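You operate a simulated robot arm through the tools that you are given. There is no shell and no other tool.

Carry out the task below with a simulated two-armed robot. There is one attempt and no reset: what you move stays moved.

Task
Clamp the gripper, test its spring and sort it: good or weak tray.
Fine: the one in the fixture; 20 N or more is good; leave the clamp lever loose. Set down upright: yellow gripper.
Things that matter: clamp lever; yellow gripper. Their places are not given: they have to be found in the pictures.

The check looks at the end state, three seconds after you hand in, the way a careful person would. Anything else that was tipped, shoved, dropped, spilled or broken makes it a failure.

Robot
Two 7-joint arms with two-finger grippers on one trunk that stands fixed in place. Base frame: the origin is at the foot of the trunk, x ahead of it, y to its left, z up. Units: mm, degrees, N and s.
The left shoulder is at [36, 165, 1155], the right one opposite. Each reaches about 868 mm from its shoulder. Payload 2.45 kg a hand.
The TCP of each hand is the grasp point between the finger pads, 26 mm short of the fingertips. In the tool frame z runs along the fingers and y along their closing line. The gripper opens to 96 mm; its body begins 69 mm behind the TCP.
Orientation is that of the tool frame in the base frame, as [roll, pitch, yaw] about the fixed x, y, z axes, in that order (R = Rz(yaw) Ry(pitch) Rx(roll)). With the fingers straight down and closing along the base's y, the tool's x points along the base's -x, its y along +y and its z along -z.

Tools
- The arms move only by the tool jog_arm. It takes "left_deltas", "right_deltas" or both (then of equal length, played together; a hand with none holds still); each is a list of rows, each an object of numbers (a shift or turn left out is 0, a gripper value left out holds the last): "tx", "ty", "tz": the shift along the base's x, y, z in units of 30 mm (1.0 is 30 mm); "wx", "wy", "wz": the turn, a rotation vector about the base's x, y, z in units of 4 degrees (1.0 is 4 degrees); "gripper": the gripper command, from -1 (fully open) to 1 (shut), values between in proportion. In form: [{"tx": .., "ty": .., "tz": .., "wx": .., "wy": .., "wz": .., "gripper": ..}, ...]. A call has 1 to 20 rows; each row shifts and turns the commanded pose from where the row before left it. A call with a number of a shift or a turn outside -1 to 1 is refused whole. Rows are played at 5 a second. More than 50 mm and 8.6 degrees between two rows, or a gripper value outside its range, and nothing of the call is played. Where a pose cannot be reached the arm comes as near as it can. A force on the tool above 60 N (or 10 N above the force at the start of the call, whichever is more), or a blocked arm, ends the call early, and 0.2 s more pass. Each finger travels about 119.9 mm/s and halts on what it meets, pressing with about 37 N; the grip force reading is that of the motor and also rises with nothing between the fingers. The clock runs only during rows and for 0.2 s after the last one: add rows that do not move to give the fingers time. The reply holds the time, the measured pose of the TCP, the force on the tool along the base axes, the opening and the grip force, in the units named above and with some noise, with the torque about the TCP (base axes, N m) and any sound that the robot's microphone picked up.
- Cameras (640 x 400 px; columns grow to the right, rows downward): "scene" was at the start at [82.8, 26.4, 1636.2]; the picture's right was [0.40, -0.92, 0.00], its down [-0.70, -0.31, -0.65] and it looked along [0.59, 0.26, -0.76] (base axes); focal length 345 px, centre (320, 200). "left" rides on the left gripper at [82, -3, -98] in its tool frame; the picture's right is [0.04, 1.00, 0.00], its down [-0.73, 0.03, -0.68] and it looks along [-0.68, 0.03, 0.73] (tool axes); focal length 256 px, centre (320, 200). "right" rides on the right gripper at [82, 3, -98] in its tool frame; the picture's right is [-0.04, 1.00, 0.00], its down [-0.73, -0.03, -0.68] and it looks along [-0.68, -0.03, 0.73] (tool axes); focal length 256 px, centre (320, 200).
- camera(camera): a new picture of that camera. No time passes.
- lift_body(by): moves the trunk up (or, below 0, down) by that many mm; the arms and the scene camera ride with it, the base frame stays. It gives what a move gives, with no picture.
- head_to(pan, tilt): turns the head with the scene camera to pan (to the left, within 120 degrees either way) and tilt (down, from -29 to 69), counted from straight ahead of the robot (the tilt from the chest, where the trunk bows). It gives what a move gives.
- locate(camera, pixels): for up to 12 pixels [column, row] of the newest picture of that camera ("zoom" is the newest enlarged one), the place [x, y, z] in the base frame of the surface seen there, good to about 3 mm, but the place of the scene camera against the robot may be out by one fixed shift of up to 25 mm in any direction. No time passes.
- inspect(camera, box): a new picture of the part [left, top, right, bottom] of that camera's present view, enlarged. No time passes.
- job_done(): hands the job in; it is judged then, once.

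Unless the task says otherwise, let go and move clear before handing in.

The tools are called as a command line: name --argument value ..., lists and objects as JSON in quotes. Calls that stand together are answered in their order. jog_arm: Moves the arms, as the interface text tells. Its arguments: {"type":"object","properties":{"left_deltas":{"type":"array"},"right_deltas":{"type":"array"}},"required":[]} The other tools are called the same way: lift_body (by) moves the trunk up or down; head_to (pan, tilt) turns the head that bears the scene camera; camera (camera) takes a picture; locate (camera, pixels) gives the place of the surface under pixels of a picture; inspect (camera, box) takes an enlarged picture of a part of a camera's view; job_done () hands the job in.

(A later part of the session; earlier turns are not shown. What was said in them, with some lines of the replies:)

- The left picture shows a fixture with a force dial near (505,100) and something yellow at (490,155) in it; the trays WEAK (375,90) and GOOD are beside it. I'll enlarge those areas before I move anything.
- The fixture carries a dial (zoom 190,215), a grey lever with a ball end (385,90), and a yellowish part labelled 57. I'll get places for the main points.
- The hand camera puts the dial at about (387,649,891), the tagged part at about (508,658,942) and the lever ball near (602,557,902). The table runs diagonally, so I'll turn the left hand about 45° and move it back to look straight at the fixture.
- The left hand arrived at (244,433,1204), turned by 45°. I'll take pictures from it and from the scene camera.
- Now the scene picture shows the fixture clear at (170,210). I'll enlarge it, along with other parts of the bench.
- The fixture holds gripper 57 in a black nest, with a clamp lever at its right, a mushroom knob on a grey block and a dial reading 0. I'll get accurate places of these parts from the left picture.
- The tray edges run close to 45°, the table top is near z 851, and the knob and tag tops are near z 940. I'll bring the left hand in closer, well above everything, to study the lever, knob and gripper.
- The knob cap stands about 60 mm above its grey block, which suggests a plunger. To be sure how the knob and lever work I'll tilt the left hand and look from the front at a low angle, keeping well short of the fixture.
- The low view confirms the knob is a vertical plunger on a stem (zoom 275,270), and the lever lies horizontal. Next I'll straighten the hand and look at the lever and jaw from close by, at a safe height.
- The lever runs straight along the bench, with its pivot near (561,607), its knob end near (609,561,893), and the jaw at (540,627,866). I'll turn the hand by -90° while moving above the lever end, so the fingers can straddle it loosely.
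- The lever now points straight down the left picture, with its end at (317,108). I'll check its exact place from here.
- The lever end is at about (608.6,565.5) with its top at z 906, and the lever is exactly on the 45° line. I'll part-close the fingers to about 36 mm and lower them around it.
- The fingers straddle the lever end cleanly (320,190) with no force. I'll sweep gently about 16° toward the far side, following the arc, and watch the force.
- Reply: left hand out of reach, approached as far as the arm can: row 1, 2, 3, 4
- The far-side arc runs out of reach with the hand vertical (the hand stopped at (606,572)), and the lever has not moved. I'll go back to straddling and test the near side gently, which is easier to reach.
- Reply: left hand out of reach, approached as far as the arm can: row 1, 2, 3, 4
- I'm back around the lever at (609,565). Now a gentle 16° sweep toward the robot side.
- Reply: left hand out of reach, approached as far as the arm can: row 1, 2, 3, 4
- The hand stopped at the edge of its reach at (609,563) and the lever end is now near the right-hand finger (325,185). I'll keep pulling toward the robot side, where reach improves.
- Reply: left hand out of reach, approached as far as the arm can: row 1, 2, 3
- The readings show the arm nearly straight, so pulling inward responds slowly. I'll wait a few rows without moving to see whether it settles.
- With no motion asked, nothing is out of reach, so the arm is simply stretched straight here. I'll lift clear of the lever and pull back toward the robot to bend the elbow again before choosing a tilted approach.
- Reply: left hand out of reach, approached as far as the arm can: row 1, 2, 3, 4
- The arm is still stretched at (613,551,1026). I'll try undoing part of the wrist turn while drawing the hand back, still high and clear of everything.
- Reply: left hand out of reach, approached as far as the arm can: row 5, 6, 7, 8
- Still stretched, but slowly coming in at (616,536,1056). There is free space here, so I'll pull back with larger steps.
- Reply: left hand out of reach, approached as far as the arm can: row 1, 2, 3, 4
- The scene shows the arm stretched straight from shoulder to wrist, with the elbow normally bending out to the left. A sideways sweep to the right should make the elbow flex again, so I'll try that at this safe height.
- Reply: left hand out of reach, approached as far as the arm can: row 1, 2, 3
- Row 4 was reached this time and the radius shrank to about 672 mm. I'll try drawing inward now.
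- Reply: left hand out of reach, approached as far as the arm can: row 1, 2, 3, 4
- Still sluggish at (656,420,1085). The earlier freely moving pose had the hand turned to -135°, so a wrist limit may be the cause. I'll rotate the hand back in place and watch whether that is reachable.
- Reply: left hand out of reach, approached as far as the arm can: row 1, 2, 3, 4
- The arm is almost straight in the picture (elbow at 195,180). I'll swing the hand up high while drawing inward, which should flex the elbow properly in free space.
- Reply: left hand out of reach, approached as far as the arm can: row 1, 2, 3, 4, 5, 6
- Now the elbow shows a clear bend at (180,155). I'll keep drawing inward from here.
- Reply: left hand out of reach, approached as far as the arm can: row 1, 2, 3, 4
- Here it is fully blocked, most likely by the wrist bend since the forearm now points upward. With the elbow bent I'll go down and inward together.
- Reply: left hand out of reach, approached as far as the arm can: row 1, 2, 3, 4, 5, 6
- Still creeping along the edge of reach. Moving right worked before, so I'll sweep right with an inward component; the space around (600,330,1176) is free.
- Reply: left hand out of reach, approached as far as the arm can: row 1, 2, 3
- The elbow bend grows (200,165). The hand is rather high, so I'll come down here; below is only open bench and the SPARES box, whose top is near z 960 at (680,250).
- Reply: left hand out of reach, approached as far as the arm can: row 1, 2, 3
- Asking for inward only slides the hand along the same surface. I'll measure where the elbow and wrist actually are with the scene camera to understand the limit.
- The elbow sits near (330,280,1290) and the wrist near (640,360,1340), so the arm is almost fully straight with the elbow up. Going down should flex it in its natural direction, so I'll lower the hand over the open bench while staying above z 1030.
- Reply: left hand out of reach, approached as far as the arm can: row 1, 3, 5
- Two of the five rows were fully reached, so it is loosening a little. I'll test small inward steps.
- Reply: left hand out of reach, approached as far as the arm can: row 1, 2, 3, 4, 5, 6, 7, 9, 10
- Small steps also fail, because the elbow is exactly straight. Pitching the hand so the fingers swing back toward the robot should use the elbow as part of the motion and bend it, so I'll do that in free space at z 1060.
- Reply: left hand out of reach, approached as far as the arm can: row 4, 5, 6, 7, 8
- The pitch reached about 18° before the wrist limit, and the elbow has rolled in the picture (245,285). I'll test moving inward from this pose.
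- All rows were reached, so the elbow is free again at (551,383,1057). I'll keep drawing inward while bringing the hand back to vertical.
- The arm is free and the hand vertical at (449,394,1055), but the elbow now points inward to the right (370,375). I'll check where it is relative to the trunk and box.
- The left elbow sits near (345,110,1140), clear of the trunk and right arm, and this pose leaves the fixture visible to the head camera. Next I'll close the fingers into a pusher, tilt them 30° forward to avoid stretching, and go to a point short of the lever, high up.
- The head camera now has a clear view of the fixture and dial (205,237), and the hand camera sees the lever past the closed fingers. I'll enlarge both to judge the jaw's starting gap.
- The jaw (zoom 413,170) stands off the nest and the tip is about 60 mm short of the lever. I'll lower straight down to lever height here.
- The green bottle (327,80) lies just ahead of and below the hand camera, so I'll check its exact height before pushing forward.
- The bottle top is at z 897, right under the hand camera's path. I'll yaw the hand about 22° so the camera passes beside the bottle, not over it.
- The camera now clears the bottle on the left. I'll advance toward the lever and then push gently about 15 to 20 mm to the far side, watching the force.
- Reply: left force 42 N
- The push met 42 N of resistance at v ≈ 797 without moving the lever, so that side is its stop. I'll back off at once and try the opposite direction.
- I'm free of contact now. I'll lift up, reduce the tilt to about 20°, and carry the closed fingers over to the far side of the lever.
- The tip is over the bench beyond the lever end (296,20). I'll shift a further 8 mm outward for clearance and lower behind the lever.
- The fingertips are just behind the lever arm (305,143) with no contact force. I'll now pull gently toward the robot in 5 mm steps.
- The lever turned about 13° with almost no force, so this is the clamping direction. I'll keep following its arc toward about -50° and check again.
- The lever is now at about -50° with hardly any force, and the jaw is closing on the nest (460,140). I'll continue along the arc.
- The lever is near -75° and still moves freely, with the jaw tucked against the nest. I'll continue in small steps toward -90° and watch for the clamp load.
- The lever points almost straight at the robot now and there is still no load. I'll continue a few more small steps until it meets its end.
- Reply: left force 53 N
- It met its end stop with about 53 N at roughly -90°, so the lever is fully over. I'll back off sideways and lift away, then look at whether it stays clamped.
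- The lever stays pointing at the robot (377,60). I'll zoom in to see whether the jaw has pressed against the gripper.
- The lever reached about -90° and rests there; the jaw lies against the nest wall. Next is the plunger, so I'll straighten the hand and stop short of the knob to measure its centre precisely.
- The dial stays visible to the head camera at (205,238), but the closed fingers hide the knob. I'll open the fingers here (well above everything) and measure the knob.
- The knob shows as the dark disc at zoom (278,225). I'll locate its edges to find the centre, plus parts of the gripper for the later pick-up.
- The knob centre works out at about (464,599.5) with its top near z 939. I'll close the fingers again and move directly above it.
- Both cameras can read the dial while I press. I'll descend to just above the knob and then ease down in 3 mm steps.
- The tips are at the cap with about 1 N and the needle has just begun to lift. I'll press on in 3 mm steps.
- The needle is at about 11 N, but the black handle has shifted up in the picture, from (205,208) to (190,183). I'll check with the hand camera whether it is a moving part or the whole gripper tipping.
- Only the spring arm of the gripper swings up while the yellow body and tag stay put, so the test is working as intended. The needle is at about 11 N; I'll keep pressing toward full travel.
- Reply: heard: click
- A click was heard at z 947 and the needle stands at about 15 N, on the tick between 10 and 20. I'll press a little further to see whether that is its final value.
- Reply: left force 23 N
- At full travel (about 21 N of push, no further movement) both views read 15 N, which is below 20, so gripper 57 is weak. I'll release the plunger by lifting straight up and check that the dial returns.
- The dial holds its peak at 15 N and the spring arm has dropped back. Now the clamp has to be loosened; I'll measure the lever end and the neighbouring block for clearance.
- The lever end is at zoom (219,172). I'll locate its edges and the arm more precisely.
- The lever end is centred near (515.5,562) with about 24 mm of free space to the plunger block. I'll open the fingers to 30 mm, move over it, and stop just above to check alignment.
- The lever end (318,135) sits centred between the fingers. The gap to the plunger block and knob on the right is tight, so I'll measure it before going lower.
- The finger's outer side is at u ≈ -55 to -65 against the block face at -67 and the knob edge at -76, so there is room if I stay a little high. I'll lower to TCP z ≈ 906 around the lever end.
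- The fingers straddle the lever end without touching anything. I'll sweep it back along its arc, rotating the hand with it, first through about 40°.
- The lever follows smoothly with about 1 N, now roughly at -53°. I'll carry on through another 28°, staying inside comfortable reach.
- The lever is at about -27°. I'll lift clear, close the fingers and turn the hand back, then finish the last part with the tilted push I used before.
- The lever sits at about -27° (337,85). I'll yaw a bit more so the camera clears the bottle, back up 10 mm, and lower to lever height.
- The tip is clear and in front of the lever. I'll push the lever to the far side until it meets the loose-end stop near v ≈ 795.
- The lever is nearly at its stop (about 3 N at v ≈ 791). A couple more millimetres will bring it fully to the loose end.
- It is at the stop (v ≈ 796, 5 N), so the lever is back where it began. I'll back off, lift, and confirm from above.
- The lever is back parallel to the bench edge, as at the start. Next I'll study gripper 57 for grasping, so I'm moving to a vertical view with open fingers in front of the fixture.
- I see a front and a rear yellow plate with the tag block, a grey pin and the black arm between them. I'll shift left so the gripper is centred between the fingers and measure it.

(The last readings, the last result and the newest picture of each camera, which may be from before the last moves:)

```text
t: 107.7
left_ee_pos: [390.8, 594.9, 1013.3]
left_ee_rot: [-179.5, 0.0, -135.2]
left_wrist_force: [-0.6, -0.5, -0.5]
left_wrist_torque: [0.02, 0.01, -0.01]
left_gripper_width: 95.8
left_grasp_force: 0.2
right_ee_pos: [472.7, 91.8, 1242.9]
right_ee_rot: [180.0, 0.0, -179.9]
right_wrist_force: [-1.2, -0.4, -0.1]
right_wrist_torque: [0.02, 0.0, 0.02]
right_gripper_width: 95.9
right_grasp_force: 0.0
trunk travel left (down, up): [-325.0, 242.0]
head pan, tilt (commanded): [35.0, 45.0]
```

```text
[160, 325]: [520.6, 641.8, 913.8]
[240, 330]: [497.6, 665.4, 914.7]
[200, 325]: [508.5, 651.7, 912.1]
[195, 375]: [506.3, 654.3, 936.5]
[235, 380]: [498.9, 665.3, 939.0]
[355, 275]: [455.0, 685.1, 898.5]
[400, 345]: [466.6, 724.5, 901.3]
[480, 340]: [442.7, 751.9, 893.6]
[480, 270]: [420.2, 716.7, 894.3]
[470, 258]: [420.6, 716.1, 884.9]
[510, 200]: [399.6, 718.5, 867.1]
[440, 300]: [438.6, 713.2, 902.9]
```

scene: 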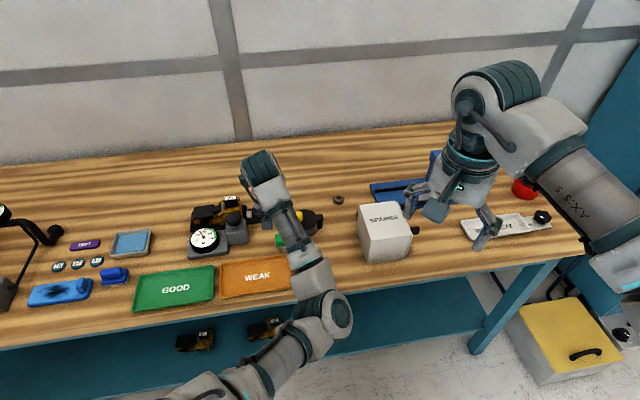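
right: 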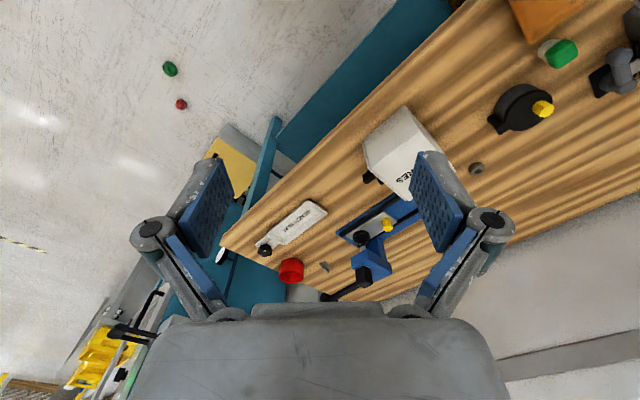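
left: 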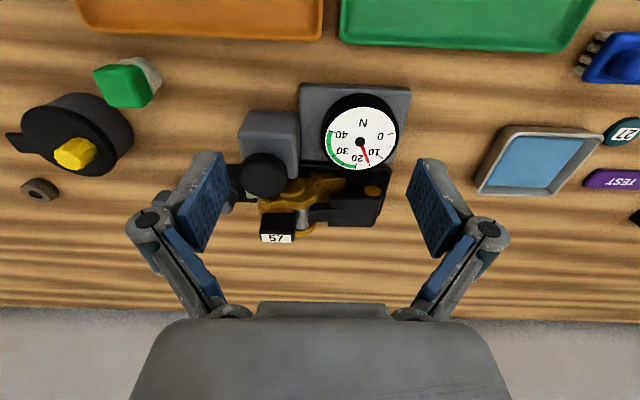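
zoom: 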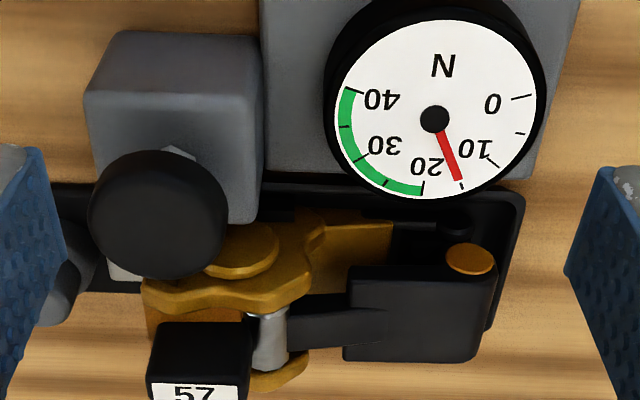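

The tag block is a firm 33 mm wide block (u -86 to -119, z 914 to 942) standing free above the body, so I can grip it from the sides with the fingers tilted 20° forward, which also keeps the arm well bent. I'll move above it with the fingers at about 64 mm.

jog_arm --left_deltas '[{"tz": 0.4, "gripper": -0.333}, {"tx": 0.656, "ty": 0.333, "tz": 0.1, "wx": 0.59, "wy": -0.59}, {"tx": 0.656, "ty": 0.333, "tz": 0.1, "wx": 0.59, "wy": -0.59}, {"tx": 0.656, "ty": 0.333, "tz": 0.1, "wx": 0.59, "wy": -0.59}, {"tx": 0.656, "ty": 0.333, "tz": 0.1, "wx": 0.59, "wy": -0.59}, {"tx": 0.656, "ty": 0.333, "tz": 0.1, "wx": 0.59, "wy": -0.59}, {"tx": 0.656, "ty": 0.333, "tz": 0.1, "wx": 0.59, "wy": -0.59}, {}]'

camera --camera "left"

inspect --camera "left" --box '[220, 40, 440, 190]'

```text
t: 109.5
left_ee_pos: [508.7, 656.6, 1041.9]
left_ee_rot: [-179.6, 20.1, -135.1]
left_wrist_force: [-0.2, -1.2, -0.8]
left_wrist_torque: [0.0, 0.03, 0.0]
left_gripper_width: 64.0
left_grasp_force: 0.0
right_ee_pos: [472.3, 92.8, 1242.8]
right_ee_rot: [179.9, 0.0, 180.0]
right_wrist_force: [0.9, 0.7, 0.2]
right_wrist_torque: [0.0, 0.02, 0.02]
right_gripper_width: 96.2
right_grasp_force: 0.1
trunk travel left (down, up): [-325.0, 242.0]
head pan, tilt (commanded): [35.0, 45.0]
```

```text
taken
```

left: 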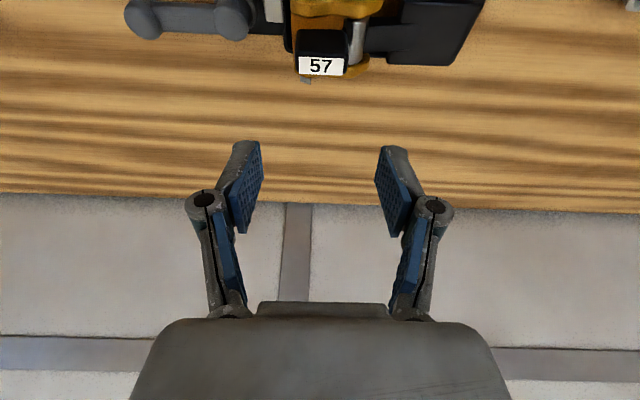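

```text
2.67 times, centred on (330, 115) of left
```

zoom: 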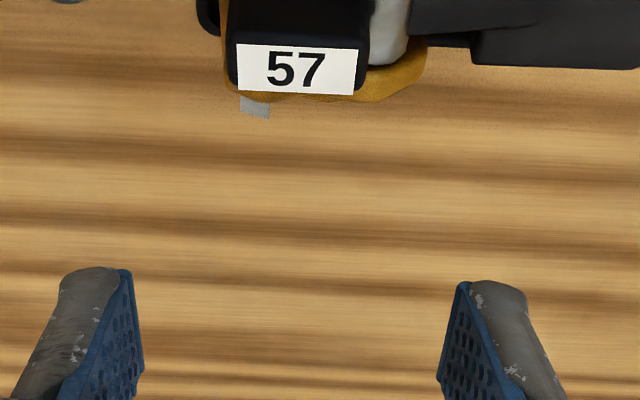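

The tag block (322,60) is centred between the fingers. I'll locate its top edges to set the exact height and depth.

locate --camera "left" --pixels '[[302, 66], [342, 66], [322, 72], [322, 60], [322, 45], [322, 34], [300, 40], [346, 40], [356, 40], [370, 68], [306, 80], [322, 78]]'

```text
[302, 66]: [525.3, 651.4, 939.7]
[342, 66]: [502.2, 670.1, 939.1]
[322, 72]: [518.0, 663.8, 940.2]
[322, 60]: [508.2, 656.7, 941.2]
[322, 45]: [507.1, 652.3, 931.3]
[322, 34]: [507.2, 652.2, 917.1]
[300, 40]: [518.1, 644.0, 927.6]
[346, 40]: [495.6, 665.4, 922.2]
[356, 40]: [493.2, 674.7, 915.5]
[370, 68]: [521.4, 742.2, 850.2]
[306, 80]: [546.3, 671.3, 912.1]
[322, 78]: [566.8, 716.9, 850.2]
```

The block top is at z 940 from v 822 to 838, centred at u ≈ -104, matching the hand. I'll lower to z ≈ 947, keeping the tips just above the pin and plates.

jog_arm --left_deltas '[{"tz": -0.8}, {"tz": -0.8}, {"tz": -0.8}, {"tz": -0.5}, {"tz": -0.25}, {}]'

camera --camera "left"

inspect --camera "scene" --box '[170, 160, 290, 240]'

```text
t: 110.9
left_ee_pos: [509.7, 654.8, 947.1]
left_ee_rot: [-179.5, 20.0, -135.0]
left_wrist_force: [-1.3, -0.9, -0.2]
left_wrist_torque: [-0.01, 0.0, -0.04]
left_gripper_width: 64.2
left_grasp_force: 0.1
right_ee_pos: [472.1, 92.4, 1244.0]
right_ee_rot: [-180.0, 0.0, 179.9]
right_wrist_force: [-0.6, 0.8, 0.4]
right_wrist_torque: [-0.01, 0.01, 0.0]
right_gripper_width: 96.3
right_grasp_force: 0.0
trunk travel left (down, up): [-325.0, 242.0]
head pan, tilt (commanded): [35.0, 45.0]
```

```text
taken
```

left: 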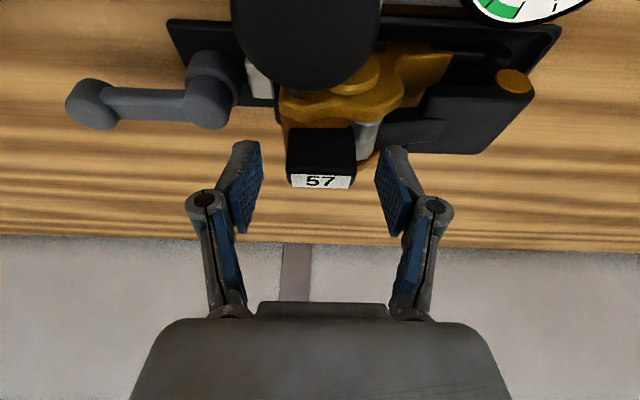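

```text
5.00 times, centred on (230, 200) of scene
```

zoom: 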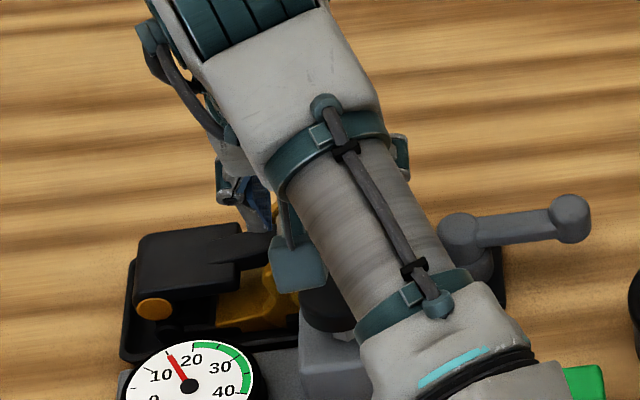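

The tag block (320,165) is centred between the pads. I'll close the gripper on it.

jog_arm --left_deltas '[{"gripper": 0.2}, {"gripper": 1.0}, {}, {}, {}]'

camera --camera "left"

```text
t: 112.1
left_ee_pos: [510.2, 653.9, 947.3]
left_ee_rot: [-179.6, 20.0, -135.1]
left_wrist_force: [0.3, -0.1, 1.2]
left_wrist_torque: [0.12, 0.06, 0.02]
left_gripper_width: 37.4
left_grasp_force: 37.2
right_ee_pos: [472.1, 92.0, 1243.5]
right_ee_rot: [179.9, 0.0, -180.0]
right_wrist_force: [0.1, 0.2, -0.8]
right_wrist_torque: [-0.03, 0.01, 0.01]
right_gripper_width: 96.2
right_grasp_force: 0.1
trunk travel left (down, up): [-325.0, 242.0]
head pan, tilt (commanded): [35.0, 45.0]
```

```text
taken
```

left: 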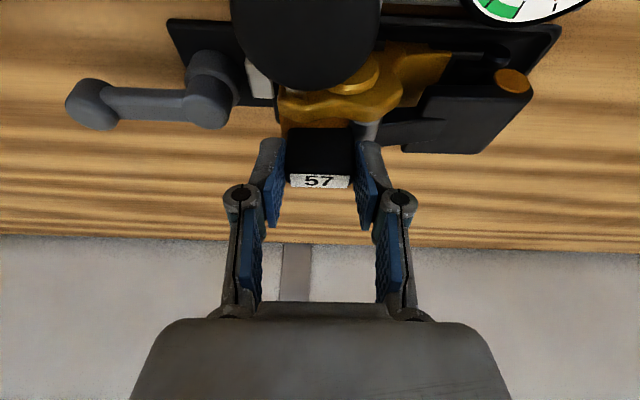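

The grip holds the block at 37.4 mm with 37 N. I'll lift slowly at first, watching the force for anything snagging.

jog_arm --left_deltas '[{"tz": 0.15}, {"tz": 0.15}, {"tz": 0.2}, {}]'

camera --camera "left"

inspect --camera "scene" --box '[170, 160, 290, 260]'

```text
t: 113.1
left_ee_pos: [508.7, 656.1, 963.3]
left_ee_rot: [-179.6, 20.1, -135.2]
left_wrist_force: [-0.5, 0.2, -1.5]
left_wrist_torque: [-0.06, -0.08, 0.04]
left_gripper_width: 37.4
left_grasp_force: 36.8
right_ee_pos: [471.3, 92.6, 1242.1]
right_ee_rot: [179.8, 0.0, -180.0]
right_wrist_force: [0.9, 0.7, -0.3]
right_wrist_torque: [0.02, -0.04, -0.01]
right_gripper_width: 96.0
right_grasp_force: 0.1
trunk travel left (down, up): [-325.0, 242.0]
head pan, tilt (commanded): [35.0, 45.0]
```

```text
taken
```

left: 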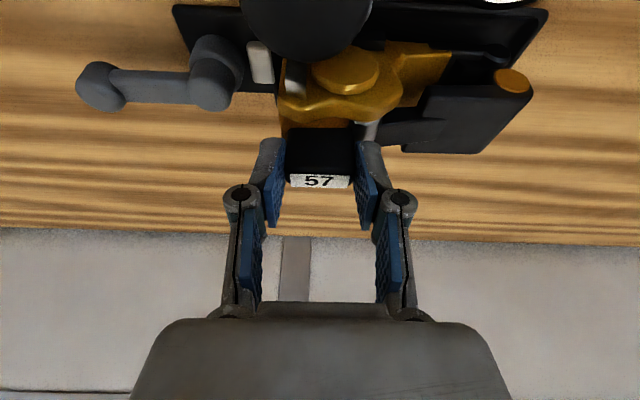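

```text
4.00 times, centred on (230, 210) of scene
```

zoom: 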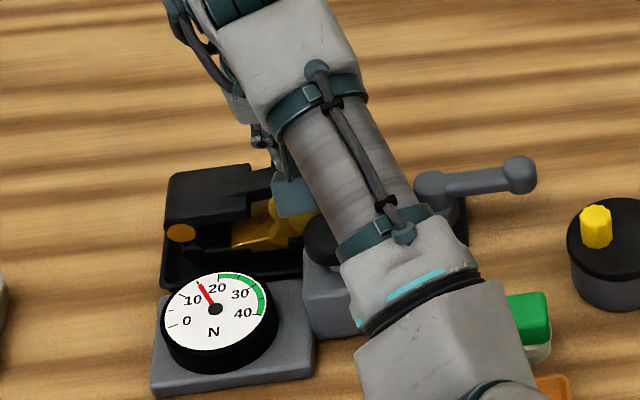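

The gripper comes up with the hand, weighing only about 1.5 N, and is level. I'll lift it well above the knob and dial.

jog_arm --left_deltas '[{"tz": 0.5}, {"tz": 0.7}, {"tz": 0.8}, {"tz": 0.8}, {"tz": 0.8}, {}]'

camera --camera "left"

camera --camera "scene"

```text
t: 114.5
left_ee_pos: [509.5, 656.7, 1069.3]
left_ee_rot: [-179.6, 19.9, -135.0]
left_wrist_force: [0.1, 0.1, -2.2]
left_wrist_torque: [-0.05, -0.02, 0.02]
left_gripper_width: 37.3
left_grasp_force: 37.5
right_ee_pos: [472.3, 91.4, 1242.0]
right_ee_rot: [179.8, -0.1, 180.0]
right_wrist_force: [-0.3, 0.8, -0.4]
right_wrist_torque: [0.03, -0.03, 0.01]
right_gripper_width: 96.4
right_grasp_force: 0.2
trunk travel left (down, up): [-325.0, 242.0]
head pan, tilt (commanded): [35.0, 45.0]
```

```text
taken
```

left: 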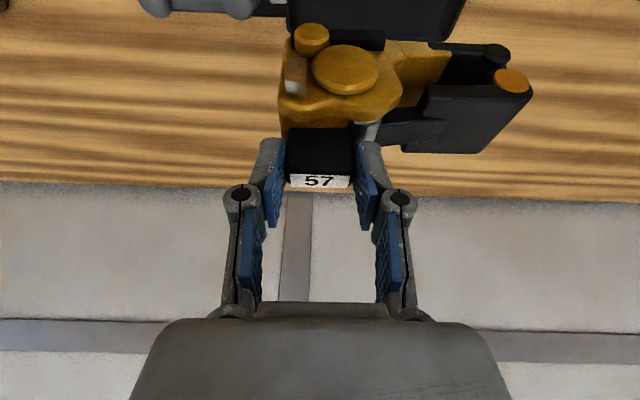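

```text
taken
```

scene: 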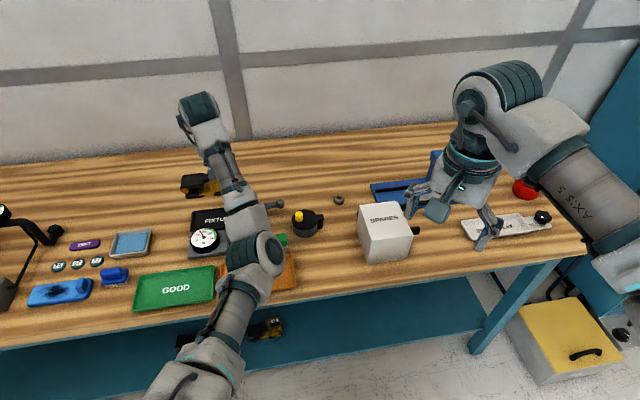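

The gripper hangs level and steady in the hand. I'll measure its extent below the grip to know the placing height.

inspect --camera "left" --box '[260, 0, 560, 190]'

locate --camera "left" --pixels '[[312, 28], [345, 60], [395, 45], [440, 60], [480, 48], [500, 55], [514, 80], [300, 70], [285, 110], [450, 150], [505, 140], [345, 80]]'

```text
2.11 times, centred on (410, 95) of left
```

zoom: 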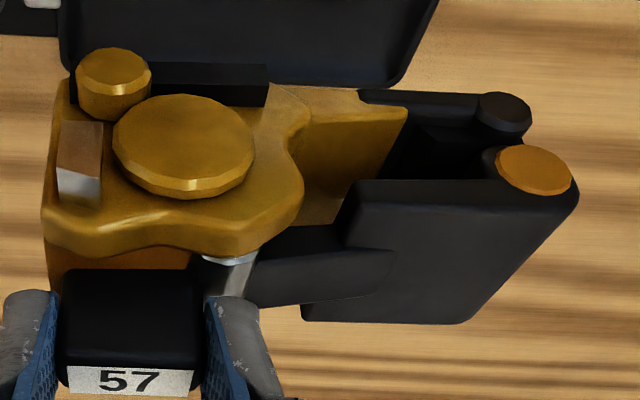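

```text
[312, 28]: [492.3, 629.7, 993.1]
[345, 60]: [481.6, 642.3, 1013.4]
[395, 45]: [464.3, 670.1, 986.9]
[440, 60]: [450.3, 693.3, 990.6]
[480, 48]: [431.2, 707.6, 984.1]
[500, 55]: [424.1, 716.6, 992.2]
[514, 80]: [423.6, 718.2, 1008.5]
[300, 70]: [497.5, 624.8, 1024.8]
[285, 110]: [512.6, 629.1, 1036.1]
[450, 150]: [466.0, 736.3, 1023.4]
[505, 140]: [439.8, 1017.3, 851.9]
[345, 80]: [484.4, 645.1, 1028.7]
```

The gripper's lowest points are about 90 mm below the TCP, so it will rest in the tray at TCP z ≈ 947. I'll carry it over toward the WEAK tray at this height.

jog_arm --left_deltas '[{"tx": -0.2, "ty": -0.5}, {"tx": -0.3, "ty": -0.9}, {"tx": -0.3, "ty": -0.9}, {"tx": -0.3, "ty": -0.9}, {"tx": -0.3, "ty": -0.9}, {"tx": -0.3, "ty": -0.9}, {"tx": -0.3, "ty": -0.9}, {"tx": -0.3, "ty": -0.9}, {"tx": -0.1, "ty": -0.5}, {}]'

camera --camera "left"

camera --camera "scene"

```text
t: 116.7
left_ee_pos: [436.9, 434.8, 1070.3]
left_ee_rot: [-179.4, 20.0, -135.1]
left_wrist_force: [-0.5, -0.2, -1.4]
left_wrist_torque: [-0.05, 0.0, -0.01]
left_gripper_width: 37.3
left_grasp_force: 37.2
right_ee_pos: [472.3, 92.5, 1242.9]
right_ee_rot: [179.9, 0.0, -180.0]
right_wrist_force: [-1.0, -0.2, -0.5]
right_wrist_torque: [0.01, 0.02, 0.01]
right_gripper_width: 96.3
right_grasp_force: 0.1
trunk travel left (down, up): [-325.0, 242.0]
head pan, tilt (commanded): [35.0, 45.0]
```

```text
taken
```

left: 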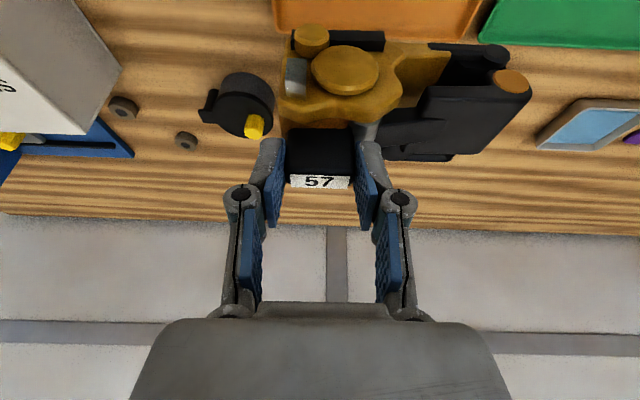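

```text
taken
```

scene: 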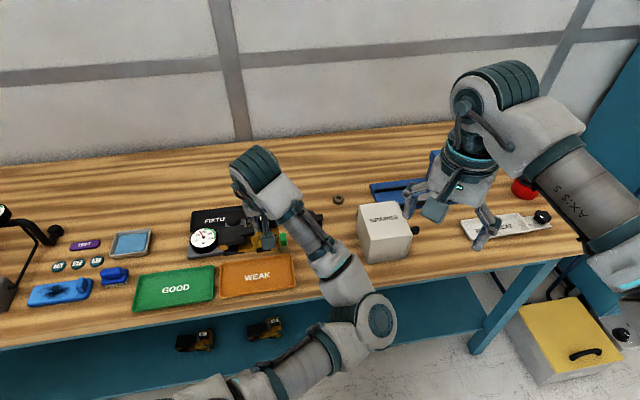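

The tray's far rim is visible at the top of the hand view. I'll locate it for a precise placement.

locate --camera "left" --pixels '[[276, 15], [280, 30], [472, 38], [477, 20], [460, 36], [440, 25], [470, 10], [280, 5], [488, 30], [485, 42], [400, 36], [460, 10]]'

inspect --camera "scene" --box '[190, 200, 330, 310]'

```text
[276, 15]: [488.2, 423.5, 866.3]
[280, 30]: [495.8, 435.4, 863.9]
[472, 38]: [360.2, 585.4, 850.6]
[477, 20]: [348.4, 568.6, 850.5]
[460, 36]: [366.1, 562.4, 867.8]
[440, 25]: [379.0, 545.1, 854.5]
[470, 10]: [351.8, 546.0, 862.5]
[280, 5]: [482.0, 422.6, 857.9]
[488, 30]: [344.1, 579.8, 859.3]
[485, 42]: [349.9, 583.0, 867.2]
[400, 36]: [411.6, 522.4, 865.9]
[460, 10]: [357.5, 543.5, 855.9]
```

```text
3.64 times, centred on (260, 255) of scene
```

zoom: 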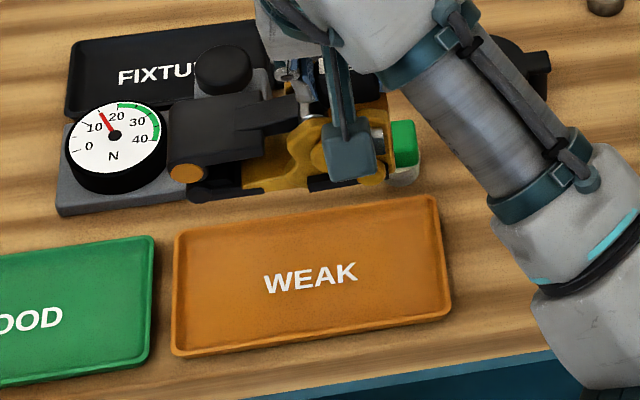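

The tray rim spans u -140 to 46 and v 565 to 659, and the held gripper covers u -112 to 24, v 585 to 649, so only a 4 mm shift is needed. I'll lower to just above the tray floor.

jog_arm --left_deltas '[{"tx": -0.1, "ty": -0.1}, {"tz": -0.8}, {"tz": -0.8}, {"tz": -0.8}, {"tz": -0.7}, {"tz": -0.4}, {"tz": -0.2}, {}]'

camera --camera "left"

inspect --camera "scene" --box '[190, 200, 330, 310]'

```text
t: 118.5
left_ee_pos: [435.5, 433.3, 959.0]
left_ee_rot: [-179.5, 20.2, -135.1]
left_wrist_force: [0.3, 0.3, -2.2]
left_wrist_torque: [-0.07, -0.02, 0.02]
left_gripper_width: 37.4
left_grasp_force: 37.2
right_ee_pos: [471.6, 92.3, 1243.5]
right_ee_rot: [179.7, 0.0, -180.0]
right_wrist_force: [0.2, 0.9, -0.9]
right_wrist_torque: [0.0, 0.0, 0.01]
right_gripper_width: 96.4
right_grasp_force: 0.1
trunk travel left (down, up): [-325.0, 242.0]
head pan, tilt (commanded): [35.0, 45.0]
```

```text
taken
```

left: 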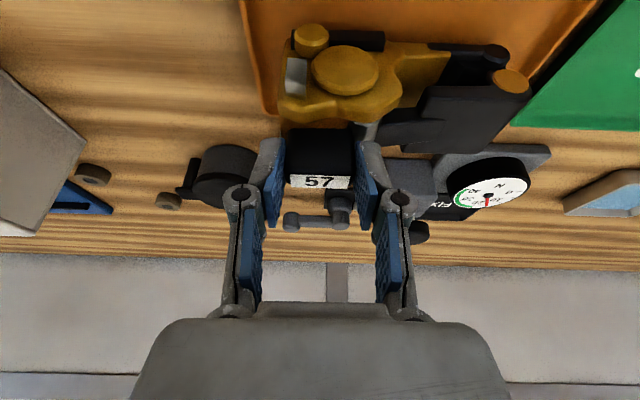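

```text
3.64 times, centred on (260, 255) of scene
```

zoom: 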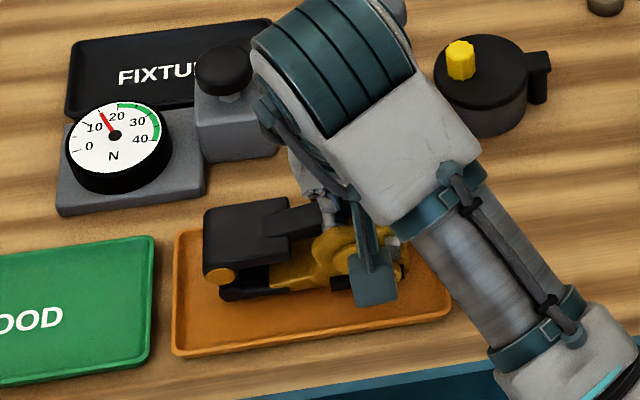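

The gripper hangs over the middle of the WEAK tray, about 10 mm up. I'll ease it down in small steps until the weight comes off.

jog_arm --left_deltas '[{"tz": -0.1}, {"tz": -0.1}, {"tz": -0.1}, {}]'

```text
t: 119.5
left_ee_pos: [432.8, 431.7, 949.4]
left_ee_rot: [-179.6, 20.1, -135.2]
left_wrist_force: [-0.5, -1.0, -1.3]
left_wrist_torque: [-0.04, -0.05, 0.01]
left_gripper_width: 37.2
left_grasp_force: 37.0
right_ee_pos: [472.2, 92.2, 1243.3]
right_ee_rot: [179.9, 0.0, -180.0]
right_wrist_force: [-0.1, -0.2, 0.2]
right_wrist_torque: [0.0, 0.04, 0.0]
right_gripper_width: 96.1
right_grasp_force: 0.0
trunk travel left (down, up): [-325.0, 242.0]
head pan, tilt (commanded): [35.0, 45.0]
```

jog_arm --left_deltas '[{"tz": -0.07}, {"tz": -0.03}, {}]'

inspect --camera "scene" --box '[190, 220, 310, 310]'

camera --camera "left"

```text
t: 120.3
left_ee_pos: [434.5, 432.0, 948.0]
left_ee_rot: [-179.5, 20.0, -135.2]
left_wrist_force: [0.3, 0.4, -2.6]
left_wrist_torque: [-0.05, -0.02, -0.03]
left_gripper_width: 37.4
left_grasp_force: 37.2
right_ee_pos: [473.6, 92.4, 1243.2]
right_ee_rot: [179.9, 0.0, 179.9]
right_wrist_force: [0.3, -1.0, 0.7]
right_wrist_torque: [-0.02, -0.05, -0.04]
right_gripper_width: 96.1
right_grasp_force: 0.0
trunk travel left (down, up): [-325.0, 242.0]
head pan, tilt (commanded): [35.0, 45.0]
```

```text
4.44 times, centred on (250, 265) of scene
```

zoom: 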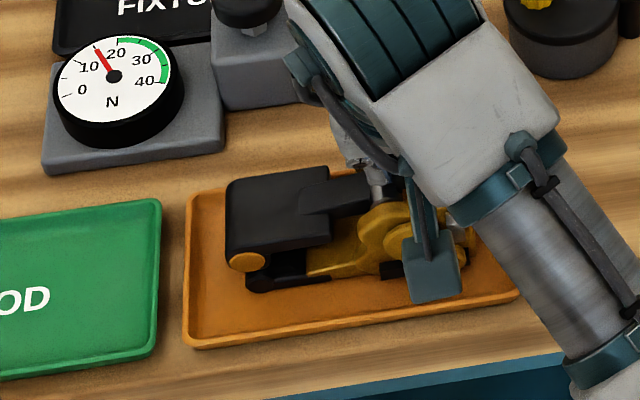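

```text
taken
```

left: 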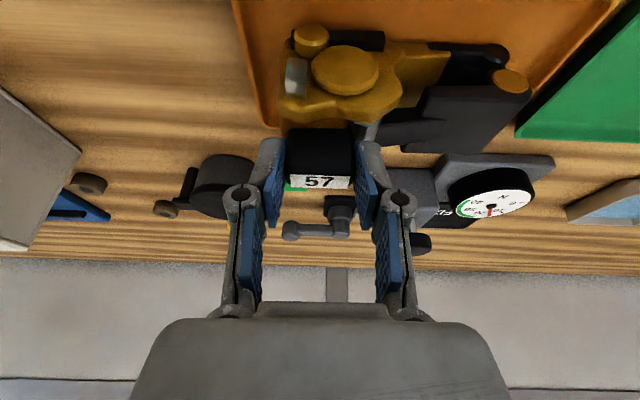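

The weight is still on the hand (about -2 N), so it has not touched yet at z 948. I'll continue in 2 mm steps.

jog_arm --left_deltas '[{"tz": -0.067}, {}]'

jog_arm --left_deltas '[{"tz": -0.05}, {}]'

```text
t: 120.9
left_ee_pos: [433.9, 433.3, 948.1]
left_ee_rot: [-179.5, 20.1, -135.1]
left_wrist_force: [1.8, 0.1, 3.5]
left_wrist_torque: [0.31, 0.35, -0.07]
left_gripper_width: 37.3
left_grasp_force: 37.3
right_ee_pos: [472.0, 90.6, 1243.5]
right_ee_rot: [179.9, -0.1, 180.0]
right_wrist_force: [0.4, 0.9, 0.2]
right_wrist_torque: [0.01, 0.02, -0.02]
right_gripper_width: 96.0
right_grasp_force: 0.0
trunk travel left (down, up): [-325.0, 242.0]
head pan, tilt (commanded): [35.0, 45.0]
```

```text
t: 121.5
left_ee_pos: [433.8, 432.5, 945.5]
left_ee_rot: [-179.4, 20.4, -135.1]
left_wrist_force: [3.6, 2.1, 13.4]
left_wrist_torque: [0.12, 0.15, -0.12]
left_gripper_width: 37.4
left_grasp_force: 36.6
right_ee_pos: [471.1, 91.0, 1243.7]
right_ee_rot: [179.9, 0.1, 179.9]
right_wrist_force: [-0.3, 0.4, -0.5]
right_wrist_torque: [0.02, 0.0, 0.02]
right_gripper_width: 95.4
right_grasp_force: 0.0
trunk travel left (down, up): [-325.0, 242.0]
head pan, tilt (commanded): [35.0, 45.0]
```

It is down on the tray floor (about 13 N of push). I'll relieve that slightly and then open the fingers to the width used on approach.

jog_arm --left_deltas '[{"tz": 0.05}, {"gripper": 0.1}, {"gripper": -0.1}, {"gripper": -0.333}, {}, {}]'

camera --camera "left"

inspect --camera "scene" --box '[190, 220, 310, 310]'

```text
t: 122.9
left_ee_pos: [434.4, 432.9, 945.4]
left_ee_rot: [-179.5, 20.0, -135.2]
left_wrist_force: [-0.1, -0.5, -0.6]
left_wrist_torque: [-0.04, 0.01, 0.0]
left_gripper_width: 63.8
left_grasp_force: 0.1
right_ee_pos: [470.7, 91.7, 1243.7]
right_ee_rot: [179.9, -0.1, 180.0]
right_wrist_force: [-0.3, -0.3, -0.6]
right_wrist_torque: [0.0, -0.01, 0.02]
right_gripper_width: 96.3
right_grasp_force: 0.1
trunk travel left (down, up): [-325.0, 242.0]
head pan, tilt (commanded): [35.0, 45.0]
```

```text
taken
```

left: 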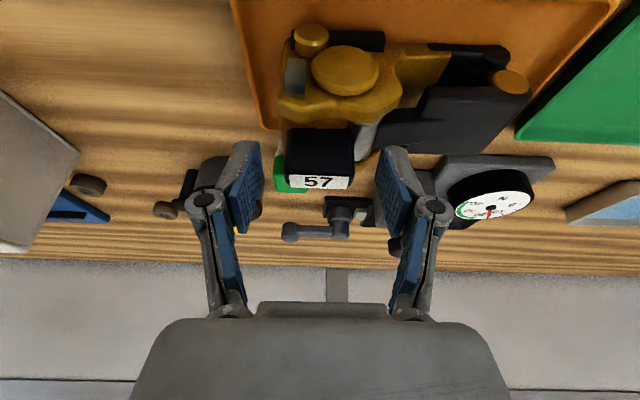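

```text
4.44 times, centred on (250, 265) of scene
```

zoom: 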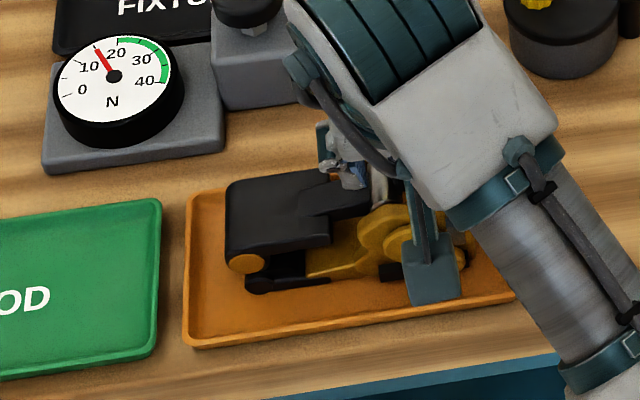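

The gripper stands on its own, tag up, in the WEAK tray. I'll lift straight up and away, then verify everything.

jog_arm --left_deltas '[{"tz": 0.3}, {"tz": 0.7}, {"tz": 0.8}, {"tz": 0.8}, {"tz": 0.8}, {"tz": 0.8}, {"tx": -0.5, "ty": -0.3, "tz": 0.4}, {"tx": -0.5, "ty": -0.3, "tz": 0.4}, {"tx": -0.5, "ty": -0.3}, {"tx": -0.5, "ty": -0.3}, {}]'

camera --camera "left"

camera --camera "scene"

inspect --camera "scene" --box '[170, 190, 350, 310]'

```text
t: 125.3
left_ee_pos: [373.6, 417.4, 1096.2]
left_ee_rot: [-179.5, 20.2, -135.1]
left_wrist_force: [-0.1, -0.8, -0.3]
left_wrist_torque: [-0.01, 0.01, -0.01]
left_gripper_width: 64.0
left_grasp_force: 0.1
left hand out of reach, approached as far as the arm can: row 9, 10
right_ee_pos: [472.4, 92.2, 1242.8]
right_ee_rot: [179.9, 0.0, -180.0]
right_wrist_force: [0.2, 0.6, -0.1]
right_wrist_torque: [-0.01, 0.0, 0.05]
right_gripper_width: 96.1
right_grasp_force: 0.1
trunk travel left (down, up): [-325.0, 242.0]
head pan, tilt (commanded): [35.0, 45.0]
```

```text
taken
```

left: 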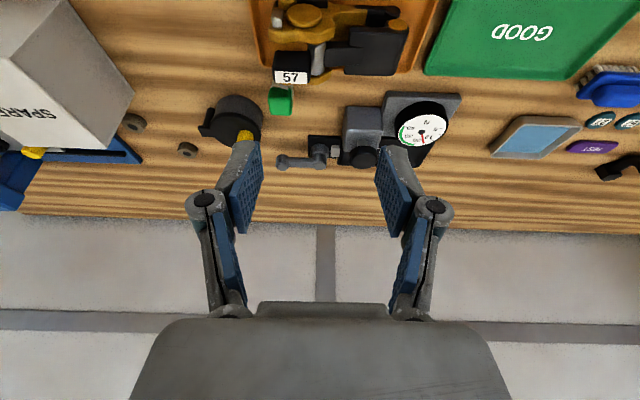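

```text
taken
```

scene: 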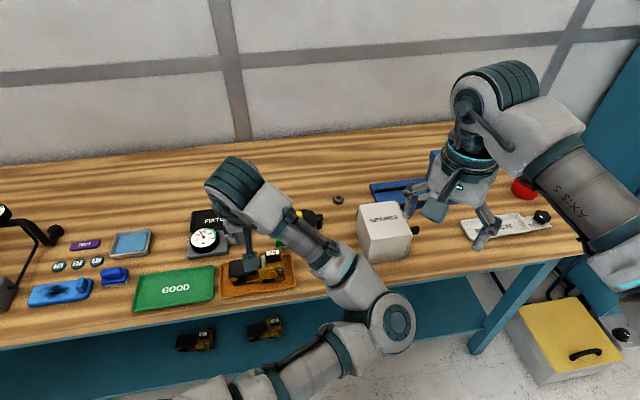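

```text
3.33 times, centred on (260, 250) of scene
```

zoom: 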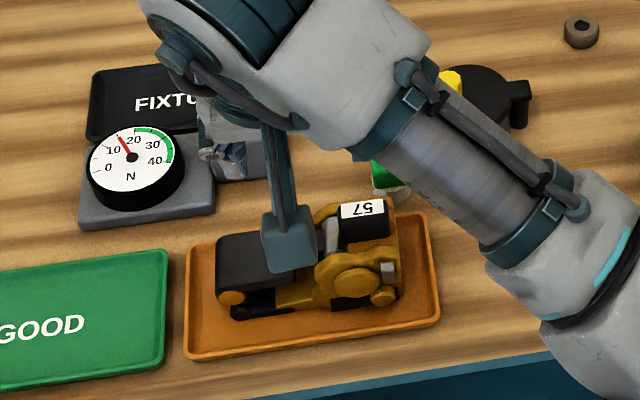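

Gripper 57 stands upright in the WEAK tray with its tag on top. I'll check the lever and the neighbouring objects once more before handing in.

inspect --camera "left" --box '[190, 0, 470, 190]'

locate --camera "left" --pixels '[[290, 77], [275, 60], [308, 70], [300, 30], [375, 60], [395, 25], [283, 163], [318, 152], [280, 100], [240, 110], [262, 60], [425, 60]]'

```text
2.11 times, centred on (330, 95) of left
```

zoom: 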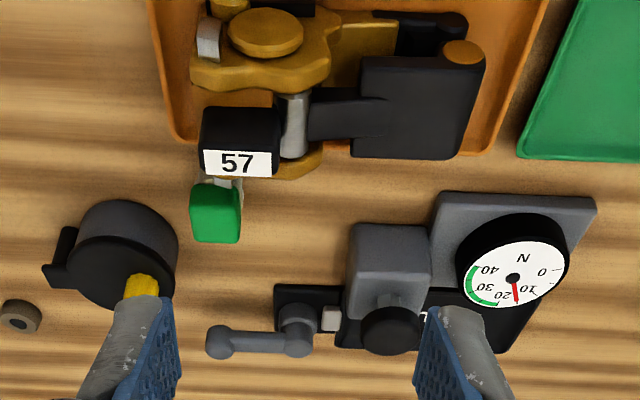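

```text
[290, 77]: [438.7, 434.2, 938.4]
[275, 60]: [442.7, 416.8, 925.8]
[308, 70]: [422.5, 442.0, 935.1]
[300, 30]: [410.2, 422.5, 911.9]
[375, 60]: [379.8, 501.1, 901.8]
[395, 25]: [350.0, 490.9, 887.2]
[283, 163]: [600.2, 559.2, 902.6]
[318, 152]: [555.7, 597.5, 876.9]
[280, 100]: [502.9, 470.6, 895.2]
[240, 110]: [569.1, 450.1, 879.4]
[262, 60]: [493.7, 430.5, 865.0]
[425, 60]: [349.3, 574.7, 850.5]
```

Everything checks out:
- **Gripper 57:** it stands level in the WEAK tray, with the tag top at z ≈ 938 and tag up.
- **Reading:** the dial still holds 15 N, below the 20 N limit.
- **Clamp lever:** it is back at its loose end (zoom 220,340).
- **Surroundings:** the green bottle and black pot are where they were, and the hand is clear.

I'm handing in.

job_done

```text
The job is handed in.
```

Gripper 57 tested at 15 N, below the 20 N limit, so I sorted it as weak. It now stands upright in the WEAK tray with its tag on top.

- **Clamp:** I swung the lever to its end stop before the test, then returned it to its starting position, which I took as loose. The clamp jaw barely moves, so the pictures couldn't show that it gripped. The gripper's body did stay put while I pressed.
- **Test:** I pressed the plunger down until it clicked and would go no further. Both camera views read 15 N, and the dial still holds that value.
- **Bench:** Nothing else was knocked or shifted as far as the last pictures show. The hand is open and clear of everything.

While finding which way the lever turns, I pushed it about 42 N against its loose-end stop. It didn't move and showed no damage.
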